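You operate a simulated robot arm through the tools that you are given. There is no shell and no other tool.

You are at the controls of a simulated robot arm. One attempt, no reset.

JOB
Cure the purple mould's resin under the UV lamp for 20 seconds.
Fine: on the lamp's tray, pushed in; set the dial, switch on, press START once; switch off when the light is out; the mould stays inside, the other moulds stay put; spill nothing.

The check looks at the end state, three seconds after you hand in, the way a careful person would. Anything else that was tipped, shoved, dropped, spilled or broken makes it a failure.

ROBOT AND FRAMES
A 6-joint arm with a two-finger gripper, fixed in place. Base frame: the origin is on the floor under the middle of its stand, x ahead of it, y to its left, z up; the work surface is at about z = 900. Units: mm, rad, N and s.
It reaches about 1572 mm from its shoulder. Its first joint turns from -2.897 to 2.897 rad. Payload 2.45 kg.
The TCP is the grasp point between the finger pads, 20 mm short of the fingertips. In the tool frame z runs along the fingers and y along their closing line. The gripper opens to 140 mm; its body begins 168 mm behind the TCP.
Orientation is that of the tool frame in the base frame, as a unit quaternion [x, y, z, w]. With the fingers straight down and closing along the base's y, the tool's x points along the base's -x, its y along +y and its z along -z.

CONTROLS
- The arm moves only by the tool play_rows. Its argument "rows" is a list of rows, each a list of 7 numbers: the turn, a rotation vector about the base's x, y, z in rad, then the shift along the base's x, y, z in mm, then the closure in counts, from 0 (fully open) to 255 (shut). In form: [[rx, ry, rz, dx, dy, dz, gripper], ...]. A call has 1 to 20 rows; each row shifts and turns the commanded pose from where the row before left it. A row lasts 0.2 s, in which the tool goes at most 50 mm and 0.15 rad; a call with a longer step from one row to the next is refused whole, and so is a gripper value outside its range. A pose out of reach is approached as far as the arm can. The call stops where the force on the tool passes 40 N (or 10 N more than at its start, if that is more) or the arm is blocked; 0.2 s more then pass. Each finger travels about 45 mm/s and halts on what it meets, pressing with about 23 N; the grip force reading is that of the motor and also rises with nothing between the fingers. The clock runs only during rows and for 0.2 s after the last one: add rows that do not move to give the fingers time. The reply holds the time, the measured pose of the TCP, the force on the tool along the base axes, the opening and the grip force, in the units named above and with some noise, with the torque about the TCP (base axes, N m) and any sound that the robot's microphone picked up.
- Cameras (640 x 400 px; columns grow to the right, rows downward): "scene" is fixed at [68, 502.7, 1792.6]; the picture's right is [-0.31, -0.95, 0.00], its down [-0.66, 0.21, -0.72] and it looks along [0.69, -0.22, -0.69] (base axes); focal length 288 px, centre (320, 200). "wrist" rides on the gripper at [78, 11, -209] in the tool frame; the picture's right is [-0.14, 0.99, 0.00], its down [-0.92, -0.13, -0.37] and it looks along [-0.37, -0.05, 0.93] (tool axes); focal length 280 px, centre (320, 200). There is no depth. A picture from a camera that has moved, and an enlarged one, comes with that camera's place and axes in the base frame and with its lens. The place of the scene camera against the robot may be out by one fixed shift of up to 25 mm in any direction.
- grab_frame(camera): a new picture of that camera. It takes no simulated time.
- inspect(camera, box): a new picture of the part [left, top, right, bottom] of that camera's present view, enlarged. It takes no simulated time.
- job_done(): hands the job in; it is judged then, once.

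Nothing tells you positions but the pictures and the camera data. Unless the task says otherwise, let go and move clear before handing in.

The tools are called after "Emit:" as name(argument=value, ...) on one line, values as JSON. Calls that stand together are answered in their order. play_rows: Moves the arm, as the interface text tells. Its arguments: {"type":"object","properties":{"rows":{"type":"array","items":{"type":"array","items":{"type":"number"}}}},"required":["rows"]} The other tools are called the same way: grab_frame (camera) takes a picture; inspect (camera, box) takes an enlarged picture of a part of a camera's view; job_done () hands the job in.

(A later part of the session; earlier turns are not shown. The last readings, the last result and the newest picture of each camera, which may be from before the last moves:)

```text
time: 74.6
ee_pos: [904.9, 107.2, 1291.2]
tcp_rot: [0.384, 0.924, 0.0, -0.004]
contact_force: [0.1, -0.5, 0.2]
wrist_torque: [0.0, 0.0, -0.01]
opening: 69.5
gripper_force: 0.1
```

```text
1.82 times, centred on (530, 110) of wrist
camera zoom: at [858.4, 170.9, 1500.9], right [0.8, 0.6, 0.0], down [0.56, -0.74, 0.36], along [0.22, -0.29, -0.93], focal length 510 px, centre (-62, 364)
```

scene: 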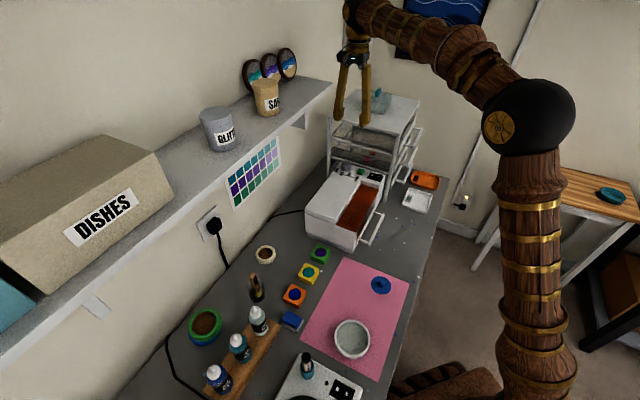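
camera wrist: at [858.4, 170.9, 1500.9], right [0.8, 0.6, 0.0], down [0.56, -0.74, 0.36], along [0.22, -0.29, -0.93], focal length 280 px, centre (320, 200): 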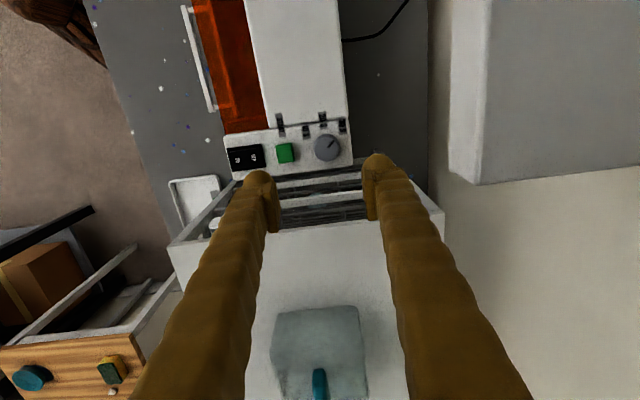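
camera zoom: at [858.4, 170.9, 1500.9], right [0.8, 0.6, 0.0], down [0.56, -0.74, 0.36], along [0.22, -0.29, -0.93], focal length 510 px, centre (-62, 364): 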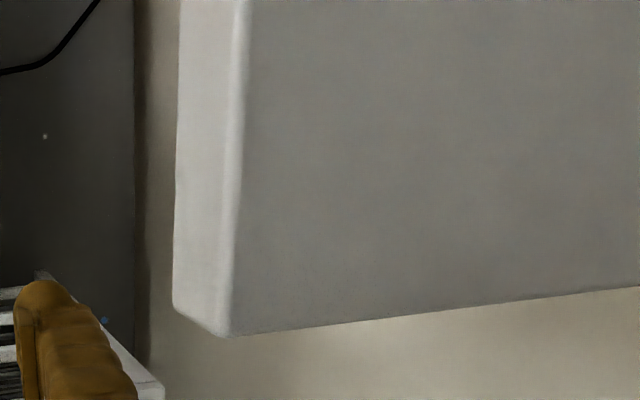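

The pointer reads 89° (30 S) and the 20 S mark lies at ~135°, so I need about +46° CCW. I'll pre-rotate the tool by −23°, lean it slightly away from the shelf, narrow the fingers and centre on the knob (914,113).

Emit:
play_rows(rows=[[0, 0, -0.1333, 3.1, 2, 0, 150], [0, 0, -0.1333, 3.1, 2, 0, 168], [0, 0, -0.1333, 3.1, 2, 0, 168], [0.037, 0.015, 0, 0, 0, 0, 168], [0, 0, 0, 0, 0, -30, 168], [0, 0, 0, 0, 0, -30, 168], [0, 0, 0, 0, 0, 0, 168]])

Emit:
grab_frame(camera="wrist")

Emit:
inspect(camera="wrist", box=[240, 90, 400, 210])

Emit:
inspect(camera="scene", box=[290, 0, 450, 200])

```text
time: 76.2
ee_pos: [913.6, 111.8, 1229.0]
tcp_rot: [0.559, 0.829, 0.012, -0.02]
contact_force: [0.7, 0.4, 0.3]
wrist_torque: [0.0, -0.01, -0.01]
opening: 47.5
gripper_force: 0.0
```

```text
taken
camera wrist: at [898.5, 180.1, 1443.0], right [0.97, 0.24, -0.01], down [0.23, -0.92, 0.32], along [0.07, -0.32, -0.95], focal length 280 px, centre (320, 200)
```

wrist: 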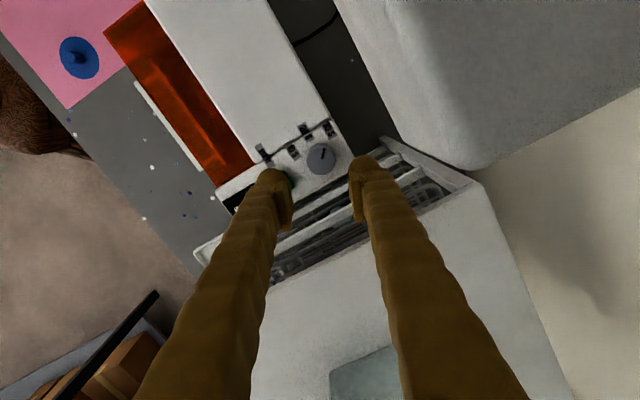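

```text
3.33 times, centred on (320, 150) of wrist
camera zoom: at [898.5, 180.1, 1443.0], right [0.97, 0.24, -0.01], down [0.23, -0.92, 0.32], along [0.07, -0.32, -0.95], focal length 935 px, centre (320, 367)
```

zoom: 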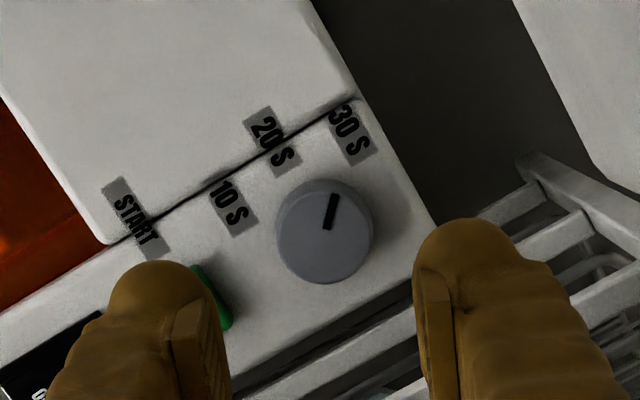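

```text
2.00 times, centred on (370, 100) of scene
camera zoom: at [68.0, 502.7, 1792.6], right [-0.31, -0.95, 0.0], down [-0.66, 0.21, -0.72], along [0.69, -0.22, -0.69], focal length 575 px, centre (220, 400)
```

zoom: 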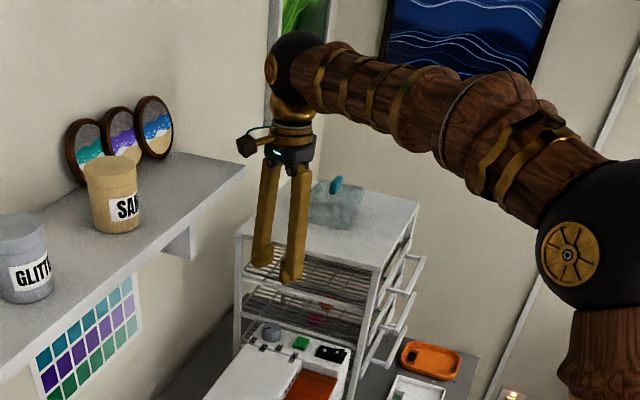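

I notice the wrist camera box is right over the shelf corner in this yaw, so I must not descend like this. I'll go up, yaw back so the camera clears the shelf, and turn the dial in two shorter strokes instead.

Emit:
play_rows(rows=[[0, 0, 0, 0, 0, 20, 168], [0, 0, 0.14, 0, 0, 10, 168], [0, 0, 0.14, 0, 0, 0, 168], [0, 0, 0.15, 0, 0, 0, 168], [0, 0, 0, 0, 0, 0, 168]])

Emit:
grab_frame(camera="wrist")

Emit:
inspect(camera="scene", box=[310, 30, 410, 180])

```text
time: 77.4
ee_pos: [914.0, 114.3, 1262.6]
tcp_rot: [0.368, 0.929, 0.007, -0.022]
contact_force: [1.3, 0.6, -0.5]
wrist_torque: [-0.03, -0.01, 0.01]
opening: 47.5
gripper_force: 0.1
```

```text
taken
camera wrist: at [872.6, 169.3, 1474.3], right [0.78, 0.63, -0.01], down [0.6, -0.73, 0.32], along [0.2, -0.26, -0.95], focal length 280 px, centre (320, 200)
```

wrist: 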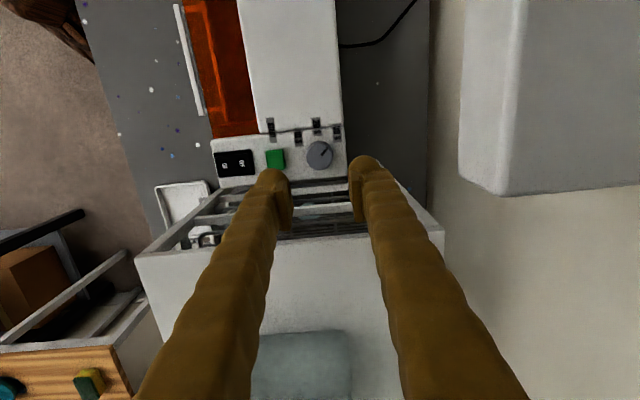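

```text
2.67 times, centred on (360, 105) of scene
camera zoom: at [68.0, 502.7, 1792.6], right [-0.31, -0.95, 0.0], down [-0.66, 0.21, -0.72], along [0.69, -0.22, -0.69], focal length 767 px, centre (213, 453)
```

zoom: 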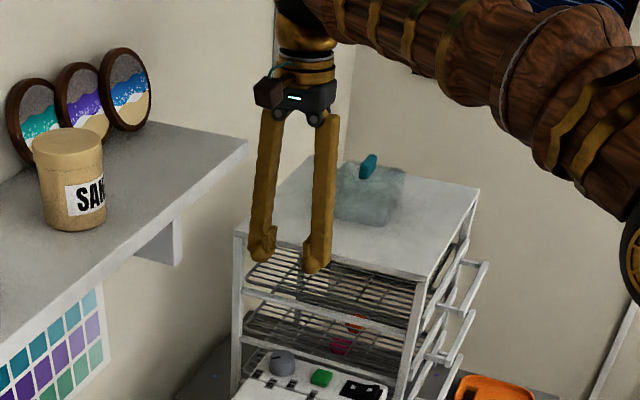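

Camera box clearance to the shelf edge is small at this yaw, so I'll yaw further (+23°) to pass the shelf level, then rotate back once below it.

Emit:
play_rows(rows=[[0, 0, 0.1333, 0, -0.5, 0, 168], [0, 0, 0.1333, 0, -0.5, 0, 168], [0, 0, 0.1333, 0, -0.5, 0, 168], [0, 0, 0, 0, 0, -20, 168], [0, 0, 0, 0, 0, -25, 168], [0, 0, 0, 0, 0, -25, 168], [0, 0, 0, 0, 0, -25, 168], [0, 0, 0, 0, 0, -17, 168], [0, 0, 0, 0, 0, 0, 168]])

Emit:
grab_frame(camera="wrist")

Emit:
inspect(camera="scene", box=[310, 30, 410, 180])

```text
time: 79.4
ee_pos: [915.5, 110.5, 1149.8]
tcp_rot: [0.177, 0.984, 0.003, -0.023]
contact_force: [-0.2, 0.4, -0.2]
wrist_torque: [-0.02, 0.03, -0.02]
opening: 47.8
gripper_force: 0.0
```

```text
taken
camera wrist: at [854.9, 145.6, 1363.1], right [0.47, 0.88, -0.01], down [0.83, -0.45, 0.32], along [0.28, -0.16, -0.95], focal length 280 px, centre (320, 200)
```

wrist: 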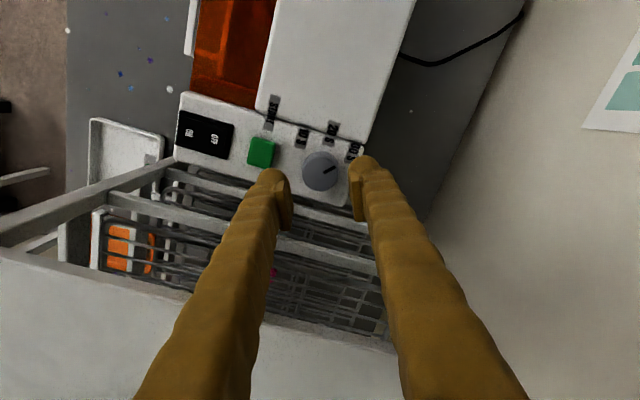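

```text
2.67 times, centred on (360, 105) of scene
camera zoom: at [68.0, 502.7, 1792.6], right [-0.31, -0.95, 0.0], down [-0.66, 0.21, -0.72], along [0.69, -0.22, -0.69], focal length 767 px, centre (213, 453)
```

zoom: 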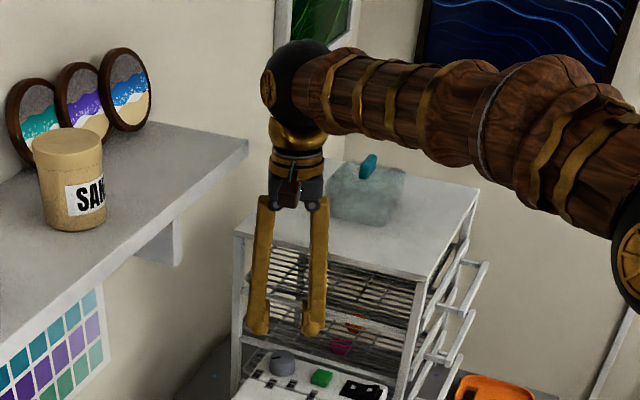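

Past the shelf with good clearance. Now rotating back to the stroke's start angle, just above the knob.

Emit:
play_rows(rows=[[0, 0, -0.14, 0, 0.3, 0, 168], [0, 0, -0.14, 0, 0.3, 0, 168], [0, 0, -0.14, 0, 0.3, 0, 168], [0, 0, -0.14, 0, 0.3, 0, 168], [0, 0, -0.14, 0, 0.3, 0, 168], [0, 0, -0.14, 0, 0.3, 0, 168], [0, 0, 0, 0, 0, -20, 168], [0, 0, 0, 0, 0, 0, 168]])

Emit:
grab_frame(camera="wrist")

Emit:
inspect(camera="wrist", box=[240, 90, 400, 210])

Emit:
inspect(camera="scene", box=[310, 60, 410, 210])

```text
time: 81.2
ee_pos: [912.9, 112.6, 1127.7]
tcp_rot: [0.564, 0.826, 0.012, -0.019]
contact_force: [-0.6, 0.3, 0.0]
wrist_torque: [0.0, 0.04, 0.0]
opening: 47.7
gripper_force: 0.2
```

```text
taken
camera wrist: at [899.2, 181.1, 1341.3], right [0.97, 0.23, -0.01], down [0.22, -0.92, 0.32], along [0.07, -0.32, -0.95], focal length 280 px, centre (320, 200)
```

wrist: 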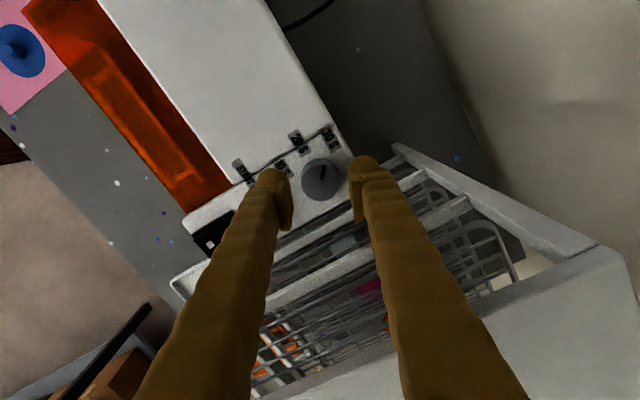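

```text
3.33 times, centred on (320, 150) of wrist
camera zoom: at [899.2, 181.1, 1341.3], right [0.97, 0.23, -0.01], down [0.22, -0.92, 0.32], along [0.07, -0.32, -0.95], focal length 935 px, centre (320, 367)
```

zoom: 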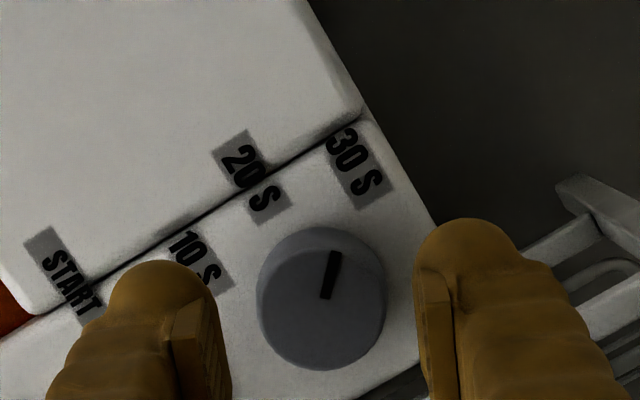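

```text
2.67 times, centred on (360, 135) of scene
camera zoom: at [68.0, 502.7, 1792.6], right [-0.31, -0.95, 0.0], down [-0.66, 0.21, -0.72], along [0.69, -0.22, -0.69], focal length 767 px, centre (213, 373)
```

zoom: 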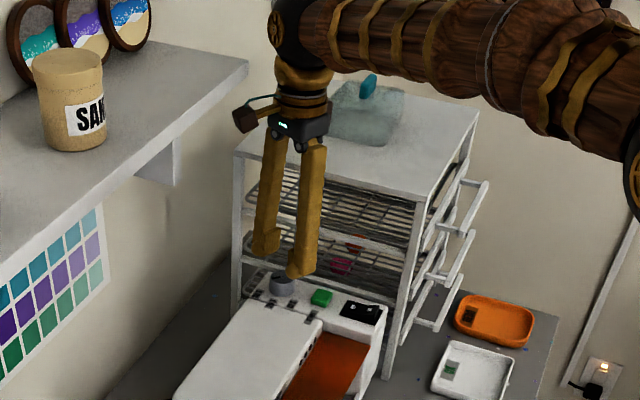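

Knob is centred between the fingers. Descending to straddle it.

Emit:
play_rows(rows=[[0, 0, 0, 0.8, 0, -12, 168], [0, 0, 0, 0.8, 0, -10, 168], [0, 0, 0, 0, 0, -8, 168], [0, 0, 0, 0, 0, -5, 168], [0, 0, 0, 0, 0, -2, 168], [0, 0, 0, 0, 0, 0, 168]])

Emit:
inspect(camera="wrist", box=[240, 110, 400, 230])

Emit:
inspect(camera="scene", box=[330, 130, 390, 200])

Emit:
inspect(camera="scene", box=[310, 60, 410, 210])

```text
time: 82.6
ee_pos: [916.4, 115.7, 1090.8]
tcp_rot: [0.563, 0.826, 0.012, -0.02]
contact_force: [0.6, 0.5, -0.1]
wrist_torque: [0.01, 0.0, -0.01]
opening: 47.9
gripper_force: 0.1
```

```text
3.33 times, centred on (320, 170) of wrist
camera zoom: at [901.7, 183.0, 1304.7], right [0.97, 0.23, -0.01], down [0.23, -0.92, 0.32], along [0.07, -0.32, -0.95], focal length 935 px, centre (320, 300)
```

zoom: 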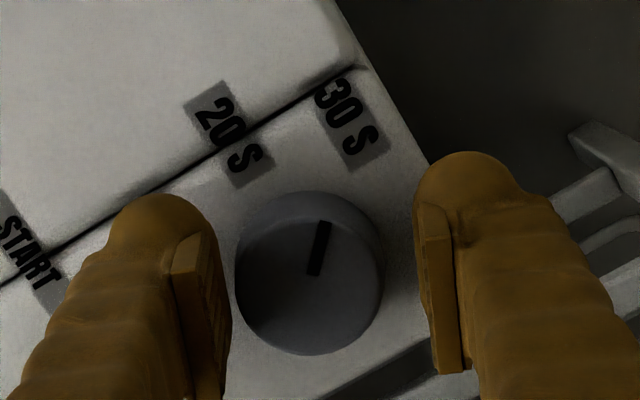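

```text
5.71 times, centred on (360, 165) of scene
camera zoom: at [68.0, 502.7, 1792.6], right [-0.31, -0.95, 0.0], down [-0.66, 0.21, -0.72], along [0.69, -0.22, -0.69], focal length 1644 px, centre (91, 400)
```

zoom: 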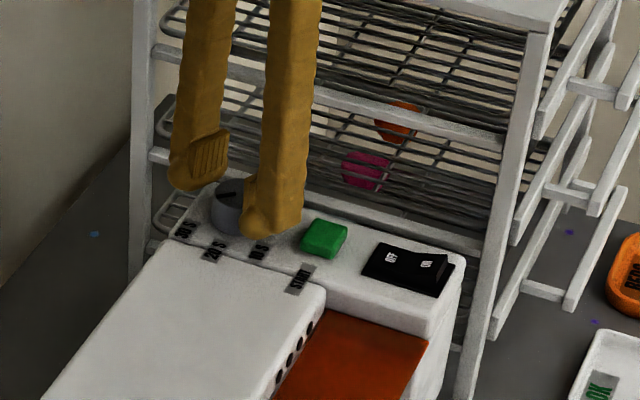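

```text
2.67 times, centred on (360, 135) of scene
camera zoom: at [68.0, 502.7, 1792.6], right [-0.31, -0.95, 0.0], down [-0.66, 0.21, -0.72], along [0.69, -0.22, -0.69], focal length 767 px, centre (213, 373)
```

zoom: 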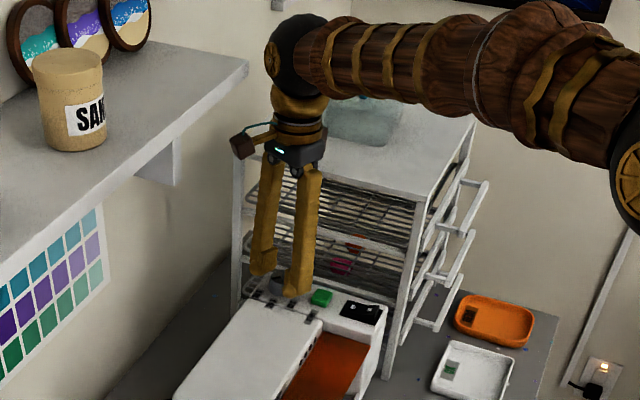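

I'll centre 2 mm better, narrow slightly and lower 4 mm for a firmer hold on the knob.

Emit:
play_rows(rows=[[0, 0, 0, -2.2, 0.3, 0, 168], [0, 0, 0, 0, 0, 0, 174], [0, 0, 0, 0, 0, -2, 174], [0, 0, 0, 0, 0, -2, 174], [0, 0, 0, 0, 0, 0, 174]])

Emit:
inspect(camera="wrist", box=[240, 110, 400, 230])

Emit:
inspect(camera="scene", box=[330, 140, 380, 190])

```text
time: 83.8
ee_pos: [913.1, 115.1, 1087.7]
tcp_rot: [0.563, 0.826, 0.013, -0.02]
contact_force: [-0.2, 0.3, 0.7]
wrist_torque: [0.0, 0.0, -0.02]
opening: 44.6
gripper_force: 0.1
```

```text
3.33 times, centred on (320, 170) of wrist
camera zoom: at [898.9, 183.2, 1301.3], right [0.97, 0.23, -0.01], down [0.23, -0.92, 0.32], along [0.07, -0.32, -0.95], focal length 935 px, centre (320, 300)
```

zoom: 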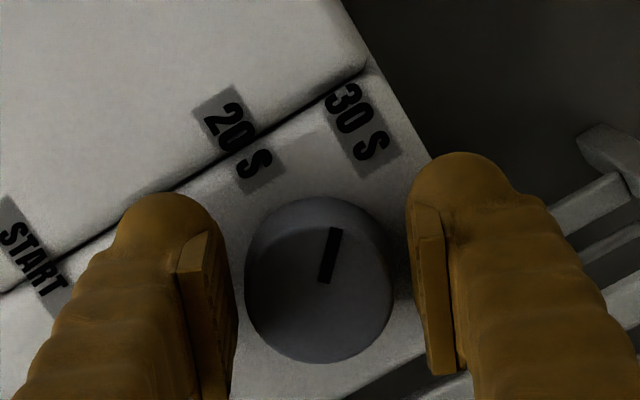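

```text
8.00 times, centred on (355, 165) of scene
camera zoom: at [68.0, 502.7, 1792.6], right [-0.31, -0.95, 0.0], down [-0.66, 0.21, -0.72], along [0.69, -0.22, -0.69], focal length 2301 px, centre (40, 480)
```

zoom: 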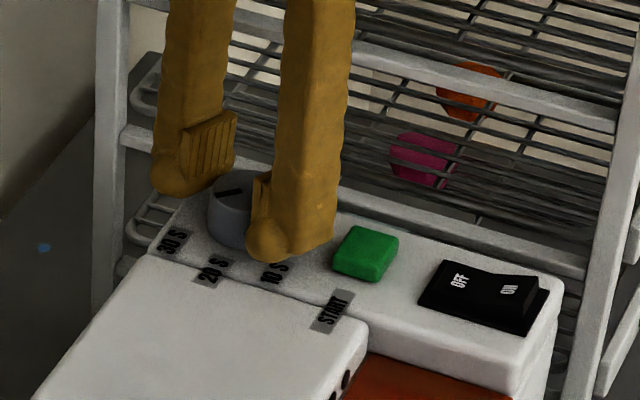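

Centred. Closing on the knob.

Emit:
play_rows(rows=[[0, 0, 0, 0, 0, 0, 182], [0, 0, 0, 0, 0, 0, 188], [0, 0, 0, 0, 0, 0, 194], [0, 0, 0, 0, 0, 0, 210], [0, 0, 0, 0, 0, 0, 210]])

Emit:
inspect(camera="wrist", box=[240, 110, 400, 230])

```text
time: 85.0
ee_pos: [913.2, 115.6, 1088.3]
tcp_rot: [0.562, 0.827, 0.011, -0.021]
contact_force: [-19.4, -7.8, -1.0]
wrist_torque: [-0.12, 0.3, -0.1]
opening: 36.0
gripper_force: 38.0
```

```text
3.33 times, centred on (320, 170) of wrist
camera zoom: at [898.6, 182.9, 1301.3], right [0.97, 0.23, -0.01], down [0.23, -0.92, 0.32], along [0.07, -0.32, -0.95], focal length 935 px, centre (320, 300)
```

zoom: 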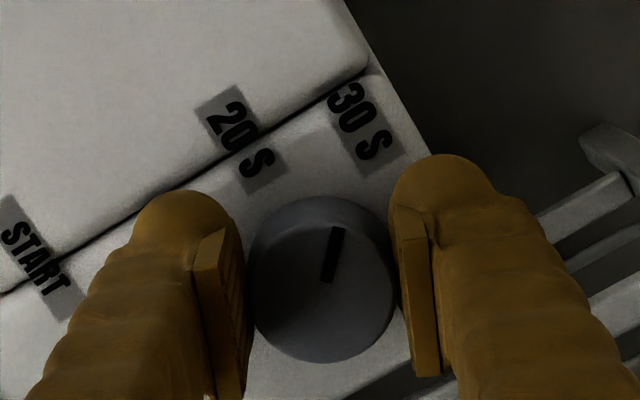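

Good grip (36 mm). Relieving the slight side load, then turning the first part CCW.

Emit:
play_rows(rows=[[0, 0, 0, -0.4, -0.15, 0, 220], [0, 0, 0.1, 0, 0, 0, 220], [0, 0, 0.1, 0, 0, 0, 220], [0, 0, 0.1, 0, 0, 0, 220], [0, 0, 0, 0, 0, 0, 220]])

Emit:
inspect(camera="wrist", box=[240, 110, 400, 230])

```text
time: 85.8
ee_pos: [911.4, 114.7, 1089.7]
tcp_rot: [0.507, 0.862, 0.01, -0.023]
contact_force: [-5.5, -2.6, 2.7]
wrist_torque: [-0.15, -0.01, -0.04]
opening: 35.9
gripper_force: 45.2
stopped in row 3: the force on the tool passed its limit at 43 N (the readings are from after the stop); the commanded pose is now the measured one
```

```text
3.33 times, centred on (320, 170) of wrist
camera zoom: at [889.4, 180.1, 1301.3], right [0.93, 0.36, -0.01], down [0.35, -0.88, 0.32], along [0.11, -0.31, -0.95], focal length 935 px, centre (320, 300)
```

zoom: 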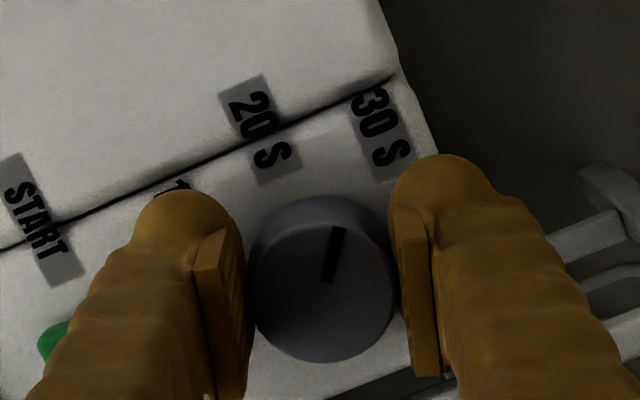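

The knob is turning with the gripper (≈8° so far); lateral load built up. I'll continue in smaller increments, relieving as I go.

Emit:
play_rows(rows=[[0, 0, 0.06, 0, 0, 0, 220], [0, 0, 0.06, 0, 0, 0, 220], [0, 0, 0, 0, 0, 0, 220]])

```text
time: 86.6
ee_pos: [911.9, 114.3, 1088.7]
tcp_rot: [0.453, 0.891, 0.008, -0.023]
contact_force: [-13.5, -4.2, 14.6]
wrist_torque: [-0.05, 0.19, -0.06]
opening: 35.7
gripper_force: 44.8
```

Emit:
play_rows(rows=[[0, 0, 0.06, -0.4, -0.1, 0.2, 220], [0, 0, 0.06, 0, 0, 0, 220], [0, 0, 0.06, 0, 0, 0, 220], [0, 0, 0, 0, 0, 0, 220]])

Emit:
inspect(camera="wrist", box=[240, 110, 400, 230])

```text
time: 87.6
ee_pos: [911.0, 112.9, 1088.7]
tcp_rot: [0.371, 0.928, 0.007, -0.024]
contact_force: [-24.4, -24.7, 17.3]
wrist_torque: [-0.4, 0.31, -0.13]
opening: 36.1
gripper_force: 45.1
```

```text
3.33 times, centred on (320, 170) of wrist
camera zoom: at [870.2, 169.9, 1301.3], right [0.78, 0.62, -0.01], down [0.59, -0.74, 0.32], along [0.19, -0.26, -0.95], focal length 935 px, centre (320, 300)
```

zoom: 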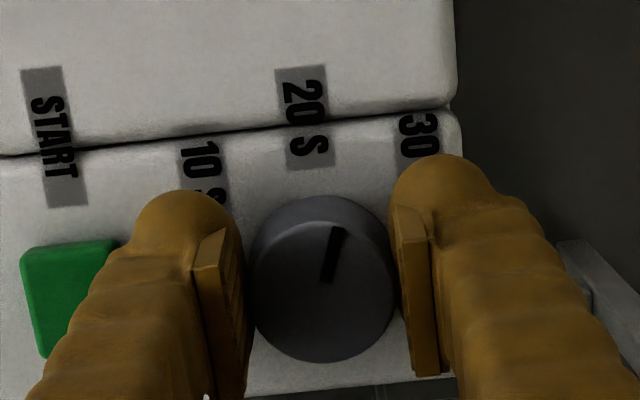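

Emit:
play_rows(rows=[[0, 0, 0, -0.6, -0.6, 0.3, 220], [0, 0, 0, 0, 0, 0, 220]])

```text
time: 88.2
ee_pos: [910.8, 113.9, 1088.9]
tcp_rot: [0.371, 0.928, 0.006, -0.024]
contact_force: [-20.6, -23.3, 16.7]
wrist_torque: [-0.46, 0.17, -0.15]
opening: 35.9
gripper_force: 44.6
```

Emit:
play_rows(rows=[[0, 0, 0, -0.8, -0.8, 0.3, 220], [0, 0, 0, 0, 0, 0, 220]])

```text
time: 88.8
ee_pos: [910.8, 113.8, 1089.4]
tcp_rot: [0.371, 0.928, 0.007, -0.023]
contact_force: [11.7, -9.8, 10.1]
wrist_torque: [-0.22, -0.35, -0.02]
opening: 35.8
gripper_force: 44.6
```

Emit:
play_rows(rows=[[0, 0, 0.06, 0.2, -0.2, 0.2, 220], [0, 0, 0.06, 0, 0, 0, 220], [0, 0, 0.06, 0, 0, 0, 220], [0, 0, 0, 0, 0, 0, 220]])

```text
time: 89.8
ee_pos: [911.1, 113.2, 1088.6]
tcp_rot: [0.285, 0.958, 0.004, -0.024]
contact_force: [21.1, -0.8, 4.2]
wrist_torque: [0.0, -0.24, 0.06]
opening: 35.8
gripper_force: 45.0
```

Emit:
play_rows(rows=[[0, 0, 0.06, 0.5, 0, 0, 220], [0, 0, 0.06, 0, 0, 0, 220], [0, 0, 0.06, 0, 0, 0, 220], [0, 0, 0, 0, 0, 0, 220]])

Emit:
inspect(camera="wrist", box=[240, 110, 400, 230])

Emit:
inspect(camera="scene", box=[330, 140, 380, 190])

```text
time: 90.8
ee_pos: [909.8, 113.0, 1088.0]
tcp_rot: [0.199, 0.98, 0.003, -0.026]
contact_force: [-17.2, -11.8, 7.0]
wrist_torque: [-0.03, 0.29, -0.06]
opening: 35.9
gripper_force: 45.0
```

```text
3.33 times, centred on (320, 170) of wrist
camera zoom: at [852.5, 150.5, 1301.4], right [0.51, 0.86, -0.01], down [0.81, -0.48, 0.32], along [0.27, -0.18, -0.95], focal length 935 px, centre (320, 300)
```

zoom: 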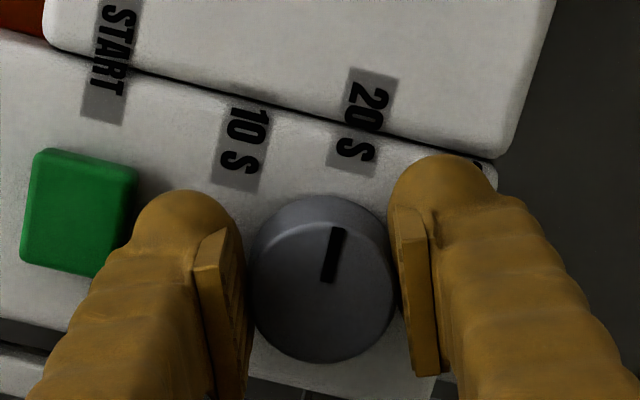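

```text
8.00 times, centred on (355, 165) of scene
camera zoom: at [68.0, 502.7, 1792.6], right [-0.31, -0.95, 0.0], down [-0.66, 0.21, -0.72], along [0.69, -0.22, -0.69], focal length 2301 px, centre (40, 480)
```

zoom: 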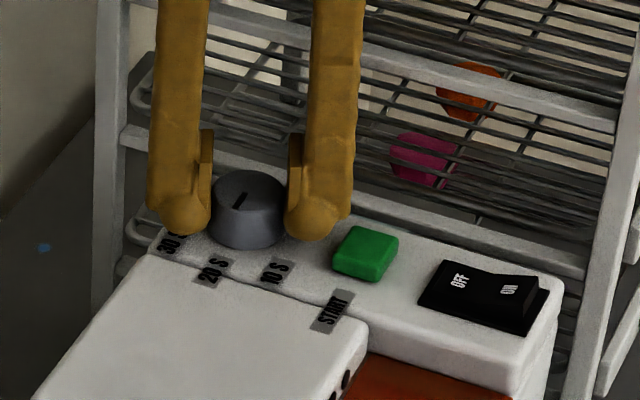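

Emit:
inspect(camera="scene", box=[342, 155, 362, 175])

Emit:
inspect(camera="wrist", box=[290, 120, 350, 180])

```text
16.00 times, centred on (352, 165) of scene
camera zoom: at [68.0, 502.7, 1792.6], right [-0.31, -0.95, 0.0], down [-0.66, 0.21, -0.72], along [0.69, -0.22, -0.69], focal length 4602 px, centre (-192, 760)
```

zoom: 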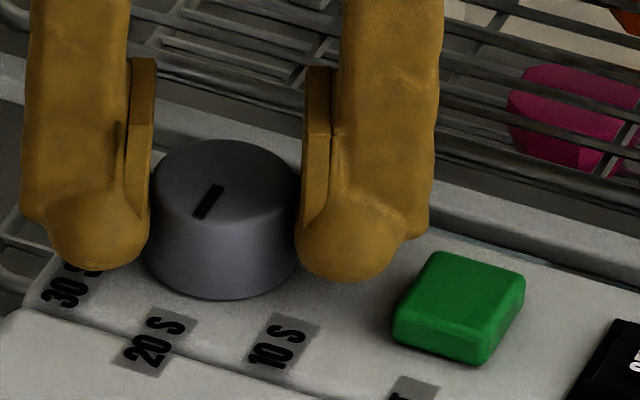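

```text
6.67 times, centred on (320, 150) of wrist
camera zoom: at [852.5, 150.5, 1301.4], right [0.51, 0.86, -0.01], down [0.81, -0.48, 0.32], along [0.27, -0.18, -0.95], focal length 1869 px, centre (320, 533)
```

zoom: 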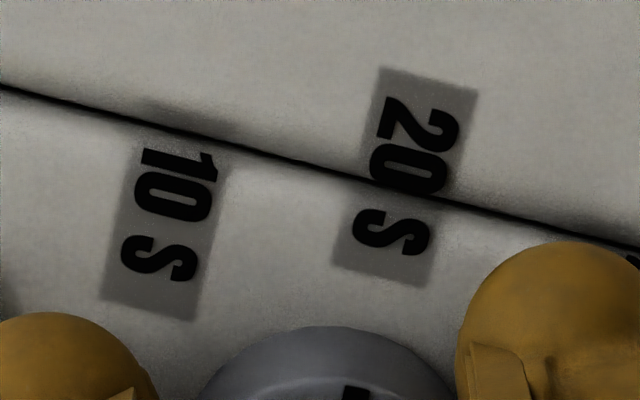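

Pointer reads ~130–136° between the two views; 20 S is at ~136°. I'll add about 3° more.

Emit:
play_rows(rows=[[0, 0, 0.025, -0.4, -0.3, 0, 220], [0, 0, 0.025, 0, 0, 0, 220], [0, 0, 0, 0, 0, 0, 220]])

Emit:
inspect(camera="scene", box=[342, 155, 362, 175])

```text
time: 91.6
ee_pos: [909.4, 112.1, 1088.7]
tcp_rot: [0.174, 0.984, 0.002, -0.025]
contact_force: [-17.1, -8.6, 12.8]
wrist_torque: [-0.18, 0.18, -0.07]
opening: 35.8
gripper_force: 44.8
```

```text
16.00 times, centred on (352, 165) of scene
camera zoom: at [68.0, 502.7, 1792.6], right [-0.31, -0.95, 0.0], down [-0.66, 0.21, -0.72], along [0.69, -0.22, -0.69], focal length 4602 px, centre (-192, 760)
```

zoom: 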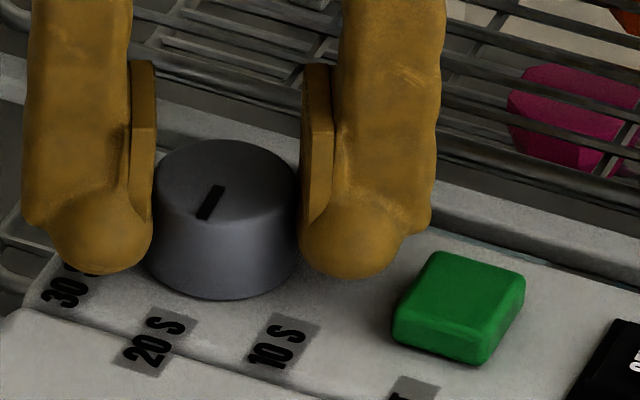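

The pointer now lines up with 20 S. Releasing and checking it stays.

Emit:
play_rows(rows=[[0, 0, 0, 0, 0, 0, 185], [0, 0, 0, 0, 0, 0, 174], [0, 0, 0, 0, 0, 0, 172], [0, 0, 0, 0, 0, 5, 172], [0, 0, 0, 0, 0, 12, 172], [0, 0, 0, 0, 0, 20, 172], [0, 0, 0, 0, 0, 20, 172], [0, 0, 0, 0, 0, 0, 172]])

Emit:
inspect(camera="wrist", box=[220, 80, 380, 210])

Emit:
inspect(camera="scene", box=[342, 155, 362, 175])

```text
time: 93.4
ee_pos: [913.2, 114.4, 1146.1]
tcp_rot: [0.173, 0.985, 0.001, -0.025]
contact_force: [0.5, -0.2, 0.6]
wrist_torque: [0.0, -0.06, 0.02]
opening: 45.5
gripper_force: 0.1
```

```text
3.08 times, centred on (300, 145) of wrist
camera zoom: at [852.9, 148.9, 1359.5], right [0.47, 0.88, -0.01], down [0.84, -0.44, 0.32], along [0.28, -0.16, -0.95], focal length 863 px, centre (382, 369)
```

zoom: 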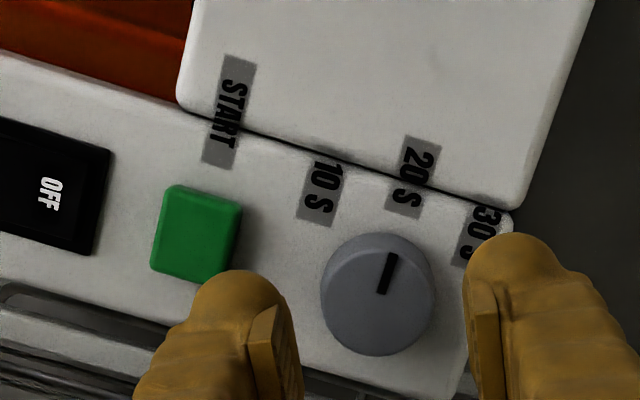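

```text
16.00 times, centred on (352, 165) of scene
camera zoom: at [68.0, 502.7, 1792.6], right [-0.31, -0.95, 0.0], down [-0.66, 0.21, -0.72], along [0.69, -0.22, -0.69], focal length 4602 px, centre (-192, 760)
```

zoom: 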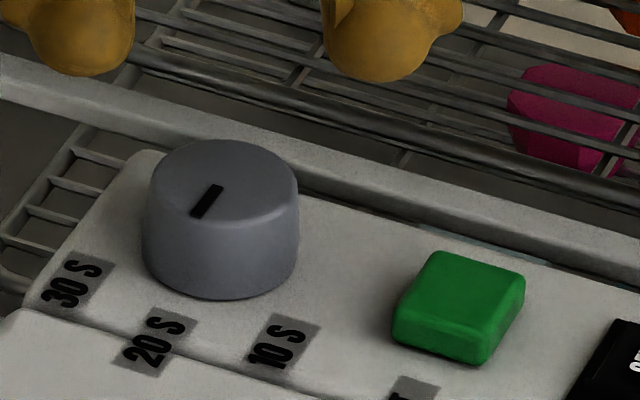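

The dial rests at ~133–135°, i.e. on 20 S. Next the rocker: I'll close the fingers, move along the panel (away from the shelf) and pitch the tool 30° so one fingertip leads as a poker above the ON end.

Emit:
play_rows(rows=[[0, 0, -0.1453, -11.6, -12.1, 4, 200], [0, 0, -0.1453, -11.6, -12.1, 4, 255], [0, 0, -0.1453, -11.6, -12.1, 0, 255], [-0.035, -0.035, 0, -11.6, -12.1, 0, 255], [0.0919, -0.0919, 0, -11.6, -12.1, 0, 255], [0.0919, -0.0919, 0, -11.6, -12.1, 0, 255], [0.0919, -0.0919, 0, -11.6, -12.1, 0, 255], [0.0919, -0.0919, 0, -11.4, -11.8, 0, 255], [0, 0, 0, 0, 0, 0, 255]])

Emit:
grab_frame(camera="wrist")

Emit:
inspect(camera="scene", box=[310, 60, 450, 210])

```text
time: 95.4
ee_pos: [817.9, 15.5, 1155.3]
tcp_rot: [0.371, 0.893, 0.236, 0.098]
contact_force: [0.2, 0.9, -0.2]
wrist_torque: [-0.02, 0.05, -0.01]
opening: 0.0
gripper_force: 23.7
```

```text
taken
camera wrist: at [695.8, 4.7, 1342.6], right [0.71, 0.51, 0.49], down [0.44, -0.86, 0.26], along [0.55, 0.03, -0.83], focal length 280 px, centre (320, 200)
```

wrist: 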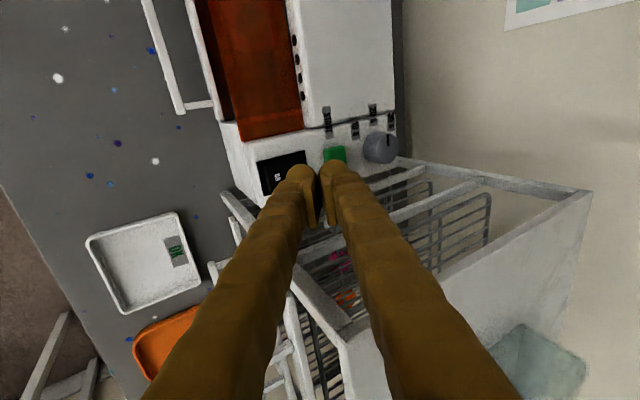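

```text
2.67 times, centred on (380, 135) of scene
camera zoom: at [68.0, 502.7, 1792.6], right [-0.31, -0.95, 0.0], down [-0.66, 0.21, -0.72], along [0.69, -0.22, -0.69], focal length 767 px, centre (160, 373)
```

zoom: 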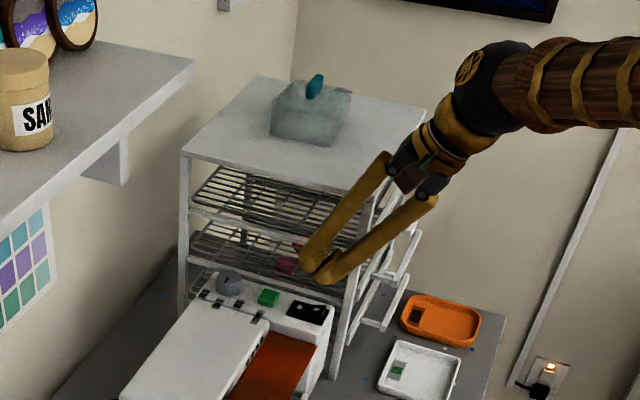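

Emit:
inspect(camera="wrist", box=[220, 90, 420, 240])

Emit:
inspect(camera="scene", box=[340, 140, 410, 200])

```text
2.67 times, centred on (320, 165) of wrist
camera zoom: at [695.8, 4.7, 1342.6], right [0.71, 0.51, 0.49], down [0.44, -0.86, 0.26], along [0.55, 0.03, -0.83], focal length 748 px, centre (320, 293)
```

zoom: 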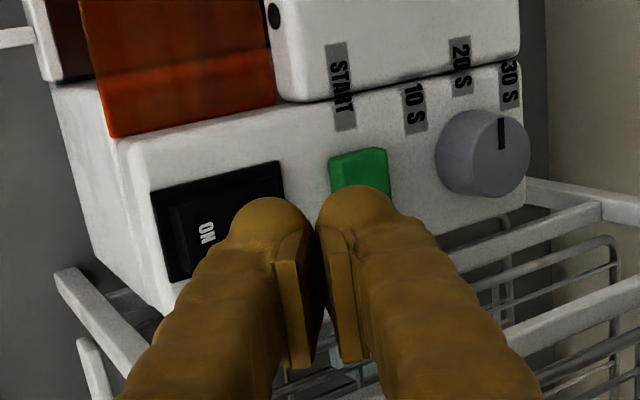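

```text
6.67 times, centred on (375, 170) of scene
camera zoom: at [68.0, 502.7, 1792.6], right [-0.31, -0.95, 0.0], down [-0.66, 0.21, -0.72], along [0.69, -0.22, -0.69], focal length 1918 px, centre (-47, 400)
```

zoom: 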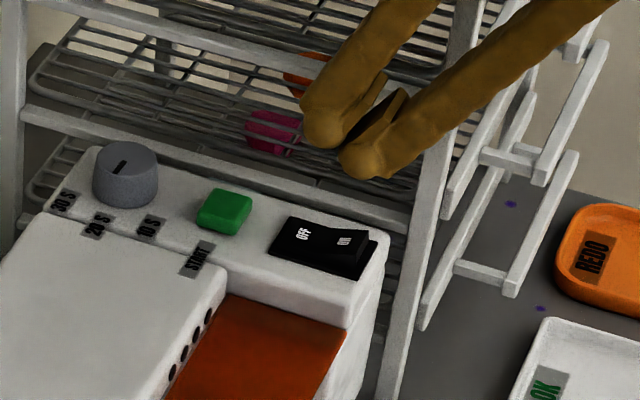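

Emit:
inspect(camera="wrist", box=[340, 95, 420, 155])

Emit:
inspect(camera="scene", box=[342, 155, 362, 175])

```text
6.67 times, centred on (380, 125) of wrist
camera zoom: at [695.8, 4.7, 1342.6], right [0.71, 0.51, 0.49], down [0.44, -0.86, 0.26], along [0.55, 0.03, -0.83], focal length 1869 px, centre (-80, 700)
```

zoom: 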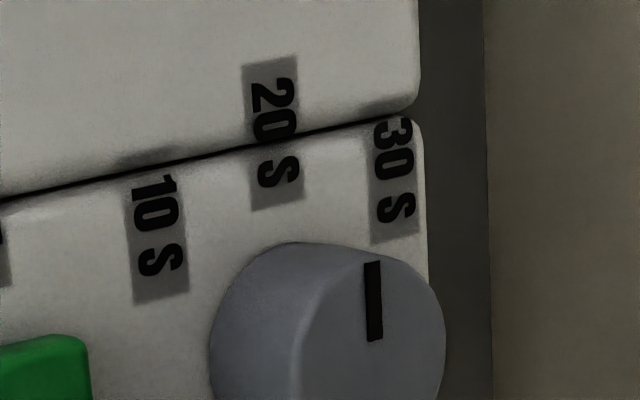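

```text
16.00 times, centred on (352, 165) of scene
camera zoom: at [68.0, 502.7, 1792.6], right [-0.31, -0.95, 0.0], down [-0.66, 0.21, -0.72], along [0.69, -0.22, -0.69], focal length 4602 px, centre (-192, 760)
```

zoom: 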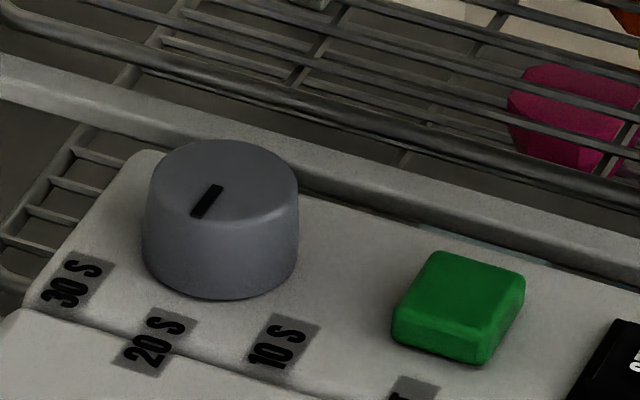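

The dial pointer is exactly along the 20 S label direction. Now descending toward the ON end of the rocker.

Emit:
play_rows(rows=[[0, 0, 0, 0.7, 0.7, -15, 255], [0, 0, 0, 0, 0, -15, 255], [0, 0, 0, 0, 0, -12, 255], [0, 0, 0, 0, 0, -4, 255], [0, 0, 0, 0, 0, 0, 255]])

Emit:
inspect(camera="wrist", box=[220, 90, 420, 240])

Emit:
inspect(camera="scene", box=[340, 140, 410, 200])

```text
time: 96.6
ee_pos: [820.5, 17.4, 1108.6]
tcp_rot: [0.371, 0.893, 0.235, 0.098]
contact_force: [0.9, 0.6, -0.8]
wrist_torque: [-0.02, -0.03, -0.03]
opening: 0.1
gripper_force: 22.9
```

```text
2.67 times, centred on (320, 165) of wrist
camera zoom: at [698.5, 6.3, 1296.1], right [0.71, 0.51, 0.49], down [0.44, -0.86, 0.26], along [0.55, 0.03, -0.83], focal length 748 px, centre (320, 293)
```

zoom: 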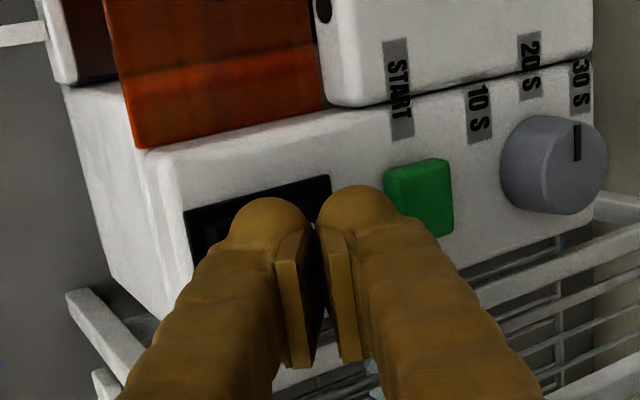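

```text
6.67 times, centred on (375, 170) of scene
camera zoom: at [68.0, 502.7, 1792.6], right [-0.31, -0.95, 0.0], down [-0.66, 0.21, -0.72], along [0.69, -0.22, -0.69], focal length 1918 px, centre (-47, 400)
```

zoom: 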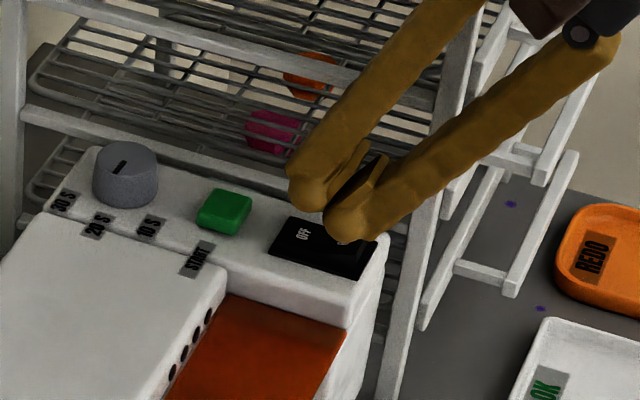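

Emit:
play_rows(rows=[[0, 0, 0, 0, 0, -2, 255], [0, 0, 0, 0, 0, -2, 255], [0, 0, 0, 0, 0, -2, 255], [0, 0, 0, 0, 0, 0, 255]])

```text
time: 97.6
ee_pos: [819.2, 16.6, 1104.1]
tcp_rot: [0.371, 0.893, 0.235, 0.098]
contact_force: [-0.4, 0.1, 0.1]
wrist_torque: [0.06, -0.03, -0.02]
opening: 0.0
gripper_force: 22.5
```

Emit:
play_rows(rows=[[0, 0, 0, 0, 0, -2, 255], [0, 0, 0, 0, 0, -2, 255], [0, 0, 0, 0, 0, 0, 255]])

Emit:
inspect(camera="scene", box=[360, 150, 400, 190])

```text
time: 98.4
ee_pos: [818.4, 17.1, 1098.0]
tcp_rot: [0.371, 0.893, 0.235, 0.097]
contact_force: [0.9, -0.4, 0.2]
wrist_torque: [0.01, 0.0, 0.01]
opening: 0.0
gripper_force: 22.8
```

```text
10.00 times, centred on (380, 170) of scene
camera zoom: at [68.0, 502.7, 1792.6], right [-0.31, -0.95, 0.0], down [-0.66, 0.21, -0.72], along [0.69, -0.22, -0.69], focal length 2876 px, centre (-280, 500)
```

zoom: 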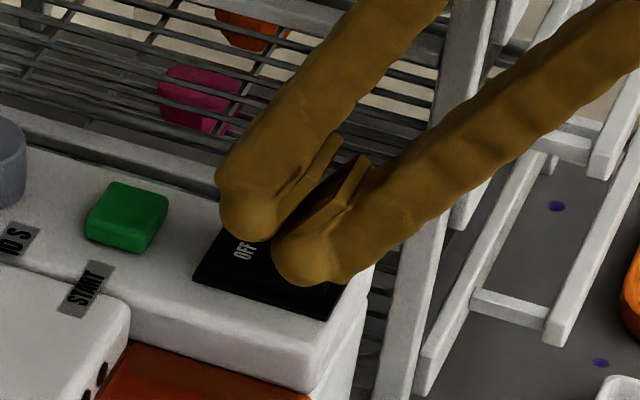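

Emit:
play_rows(rows=[[0, 0, 0, 0, 0, -1.5, 255], [0, 0, 0, 0, 0, -1.5, 255], [0, 0, 0, 0, 0, 0, 255]])

```text
time: 99.2
ee_pos: [820.8, 18.4, 1095.5]
tcp_rot: [0.371, 0.893, 0.235, 0.097]
contact_force: [-0.8, 0.1, -0.1]
wrist_torque: [-0.05, 0.01, -0.02]
opening: 0.0
gripper_force: 23.2
```

Emit:
play_rows(rows=[[0, 0, 0, 0, 0, -1.5, 255], [0, 0, 0, 0, 0, -1.5, 255], [0, 0, 0, 0, 0, 0, 255]])

Emit:
inspect(camera="scene", box=[360, 150, 400, 190])

```text
time: 100.0
ee_pos: [820.9, 16.9, 1093.5]
tcp_rot: [0.371, 0.893, 0.235, 0.097]
contact_force: [0.3, -0.6, -0.1]
wrist_torque: [0.01, 0.01, 0.03]
opening: 0.2
gripper_force: 22.9
```

```text
10.00 times, centred on (380, 170) of scene
camera zoom: at [68.0, 502.7, 1792.6], right [-0.31, -0.95, 0.0], down [-0.66, 0.21, -0.72], along [0.69, -0.22, -0.69], focal length 2876 px, centre (-280, 500)
```

zoom: 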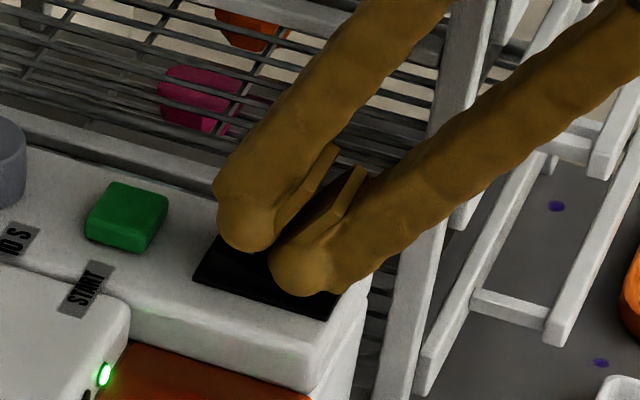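

A green indicator lit on the lamp: it's switched ON. Raising to check the rocker.

Emit:
play_rows(rows=[[0, 0, 0, 0, 0, 5, 255], [0, 0, 0, 0, 0, 15, 255], [0, 0, 0, 0, 0, 20, 255], [0, 0, 0, 0, 0, 0, 255]])

Emit:
inspect(camera="scene", box=[330, 140, 410, 200])

Emit:
inspect(camera="wrist", box=[220, 60, 420, 240])

```text
time: 101.0
ee_pos: [819.2, 15.7, 1133.4]
tcp_rot: [0.372, 0.893, 0.236, 0.097]
contact_force: [-0.3, 0.4, -0.1]
wrist_torque: [0.0, 0.0, -0.03]
opening: 0.2
gripper_force: 22.9
```

```text
6.67 times, centred on (370, 170) of scene
camera zoom: at [68.0, 502.7, 1792.6], right [-0.31, -0.95, 0.0], down [-0.66, 0.21, -0.72], along [0.69, -0.22, -0.69], focal length 1918 px, centre (-13, 400)
```

zoom: 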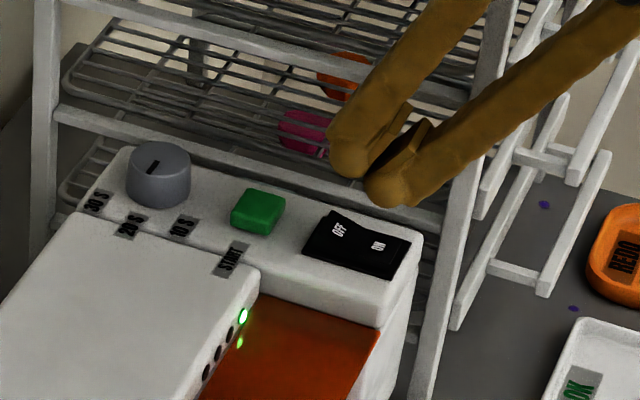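

```text
2.22 times, centred on (320, 150) of wrist
camera zoom: at [698.4, 5.1, 1320.9], right [0.71, 0.51, 0.49], down [0.44, -0.86, 0.26], along [0.55, 0.03, -0.83], focal length 623 px, centre (320, 311)
```

zoom: 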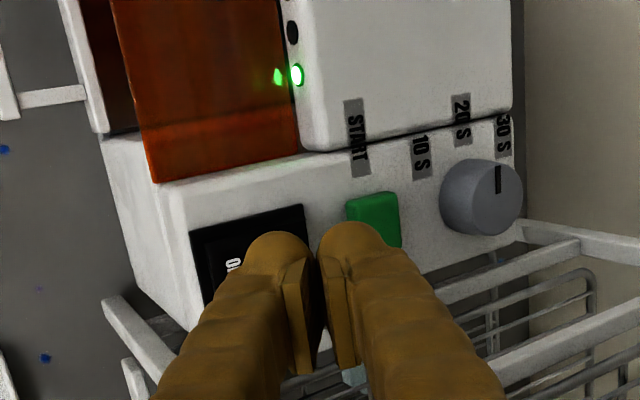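

Rocker is ON with the green indicator lit. Now moving over START.

Emit:
play_rows(rows=[[0, 0, 0, 11, 11, 0, 255], [0, 0, 0, 14, 14, 0, 255], [0, 0, 0, 14, 14, 0, 255], [0, 0, 0, 11, 11, 0, 255], [0, 0, 0, 4, 4.5, 0, 255], [0, 0, 0, 0, 0, -12, 255], [0, 0, 0, 0, 0, 0, 255]])

Emit:
inspect(camera="scene", box=[330, 140, 410, 200])

Emit:
inspect(camera="wrist", box=[200, 80, 400, 240])

```text
time: 102.6
ee_pos: [873.6, 70.3, 1119.7]
tcp_rot: [0.371, 0.893, 0.235, 0.098]
contact_force: [0.4, 0.3, 0.6]
wrist_torque: [-0.04, -0.02, 0.0]
opening: 0.0
gripper_force: 23.1
```

```text
6.67 times, centred on (370, 170) of scene
camera zoom: at [68.0, 502.7, 1792.6], right [-0.31, -0.95, 0.0], down [-0.66, 0.21, -0.72], along [0.69, -0.22, -0.69], focal length 1918 px, centre (-13, 400)
```

zoom: 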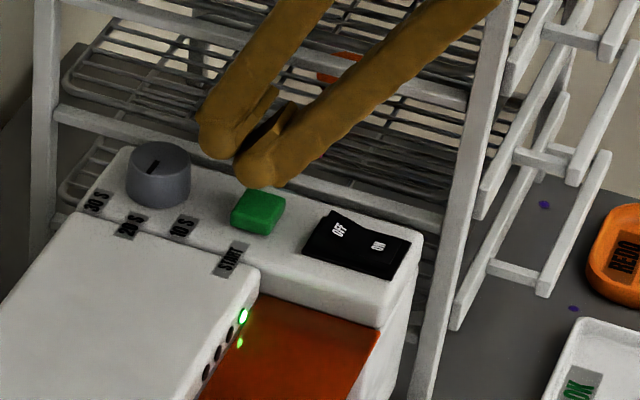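

```text
2.50 times, centred on (300, 160) of wrist
camera zoom: at [752.6, 61.0, 1308.1], right [0.71, 0.51, 0.49], down [0.44, -0.86, 0.26], along [0.55, 0.03, -0.83], focal length 701 px, centre (370, 300)
```

zoom: 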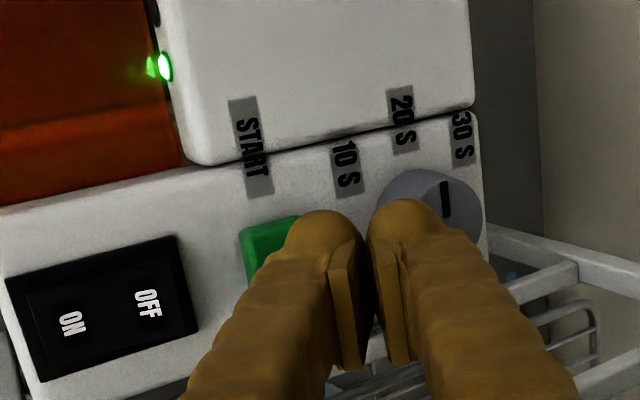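

Emit:
play_rows(rows=[[0, 0, 0, 0, 0, -8, 255], [0, 0, 0, 0, 0, -6, 255], [0, 0, 0, 0, 0, -3, 255], [0, 0, 0, 0, 0, 0, 255]])

Emit:
inspect(camera="scene", box=[340, 145, 380, 185])

```text
time: 103.6
ee_pos: [873.5, 72.3, 1104.0]
tcp_rot: [0.371, 0.893, 0.235, 0.097]
contact_force: [0.1, 0.3, 0.1]
wrist_torque: [0.01, 0.04, -0.03]
opening: 0.0
gripper_force: 22.5
```

```text
10.00 times, centred on (360, 165) of scene
camera zoom: at [68.0, 502.7, 1792.6], right [-0.31, -0.95, 0.0], down [-0.66, 0.21, -0.72], along [0.69, -0.22, -0.69], focal length 2876 px, centre (-80, 550)
```

zoom: 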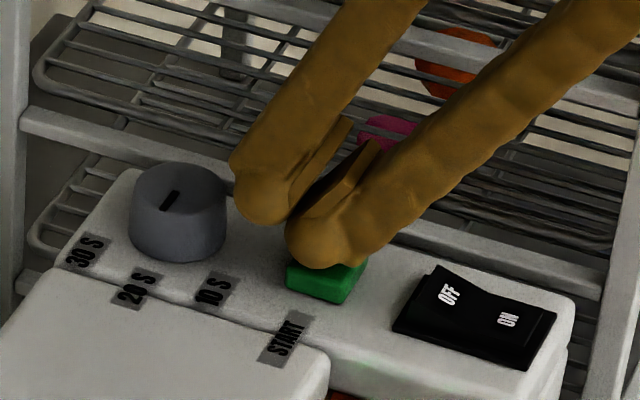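

Emit:
play_rows(rows=[[0, 0, 0, 0, 0, -2, 255], [0, 0, 0, 0, 0, -2, 255], [0, 0, 0, 0, 0, 0, 255]])

Emit:
inspect(camera="scene", box=[330, 145, 390, 205])

```text
time: 104.4
ee_pos: [873.6, 71.9, 1100.4]
tcp_rot: [0.371, 0.893, 0.236, 0.098]
contact_force: [-0.1, -0.2, 0.6]
wrist_torque: [-0.02, 0.02, 0.05]
opening: 0.2
gripper_force: 22.1
```

```text
6.67 times, centred on (360, 175) of scene
camera zoom: at [68.0, 502.7, 1792.6], right [-0.31, -0.95, 0.0], down [-0.66, 0.21, -0.72], along [0.69, -0.22, -0.69], focal length 1918 px, centre (53, 367)
```

zoom: 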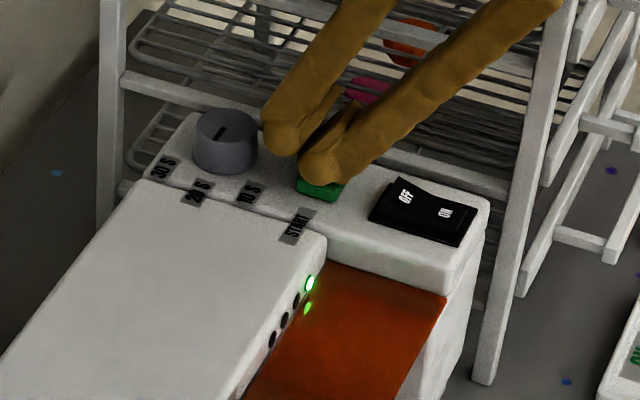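

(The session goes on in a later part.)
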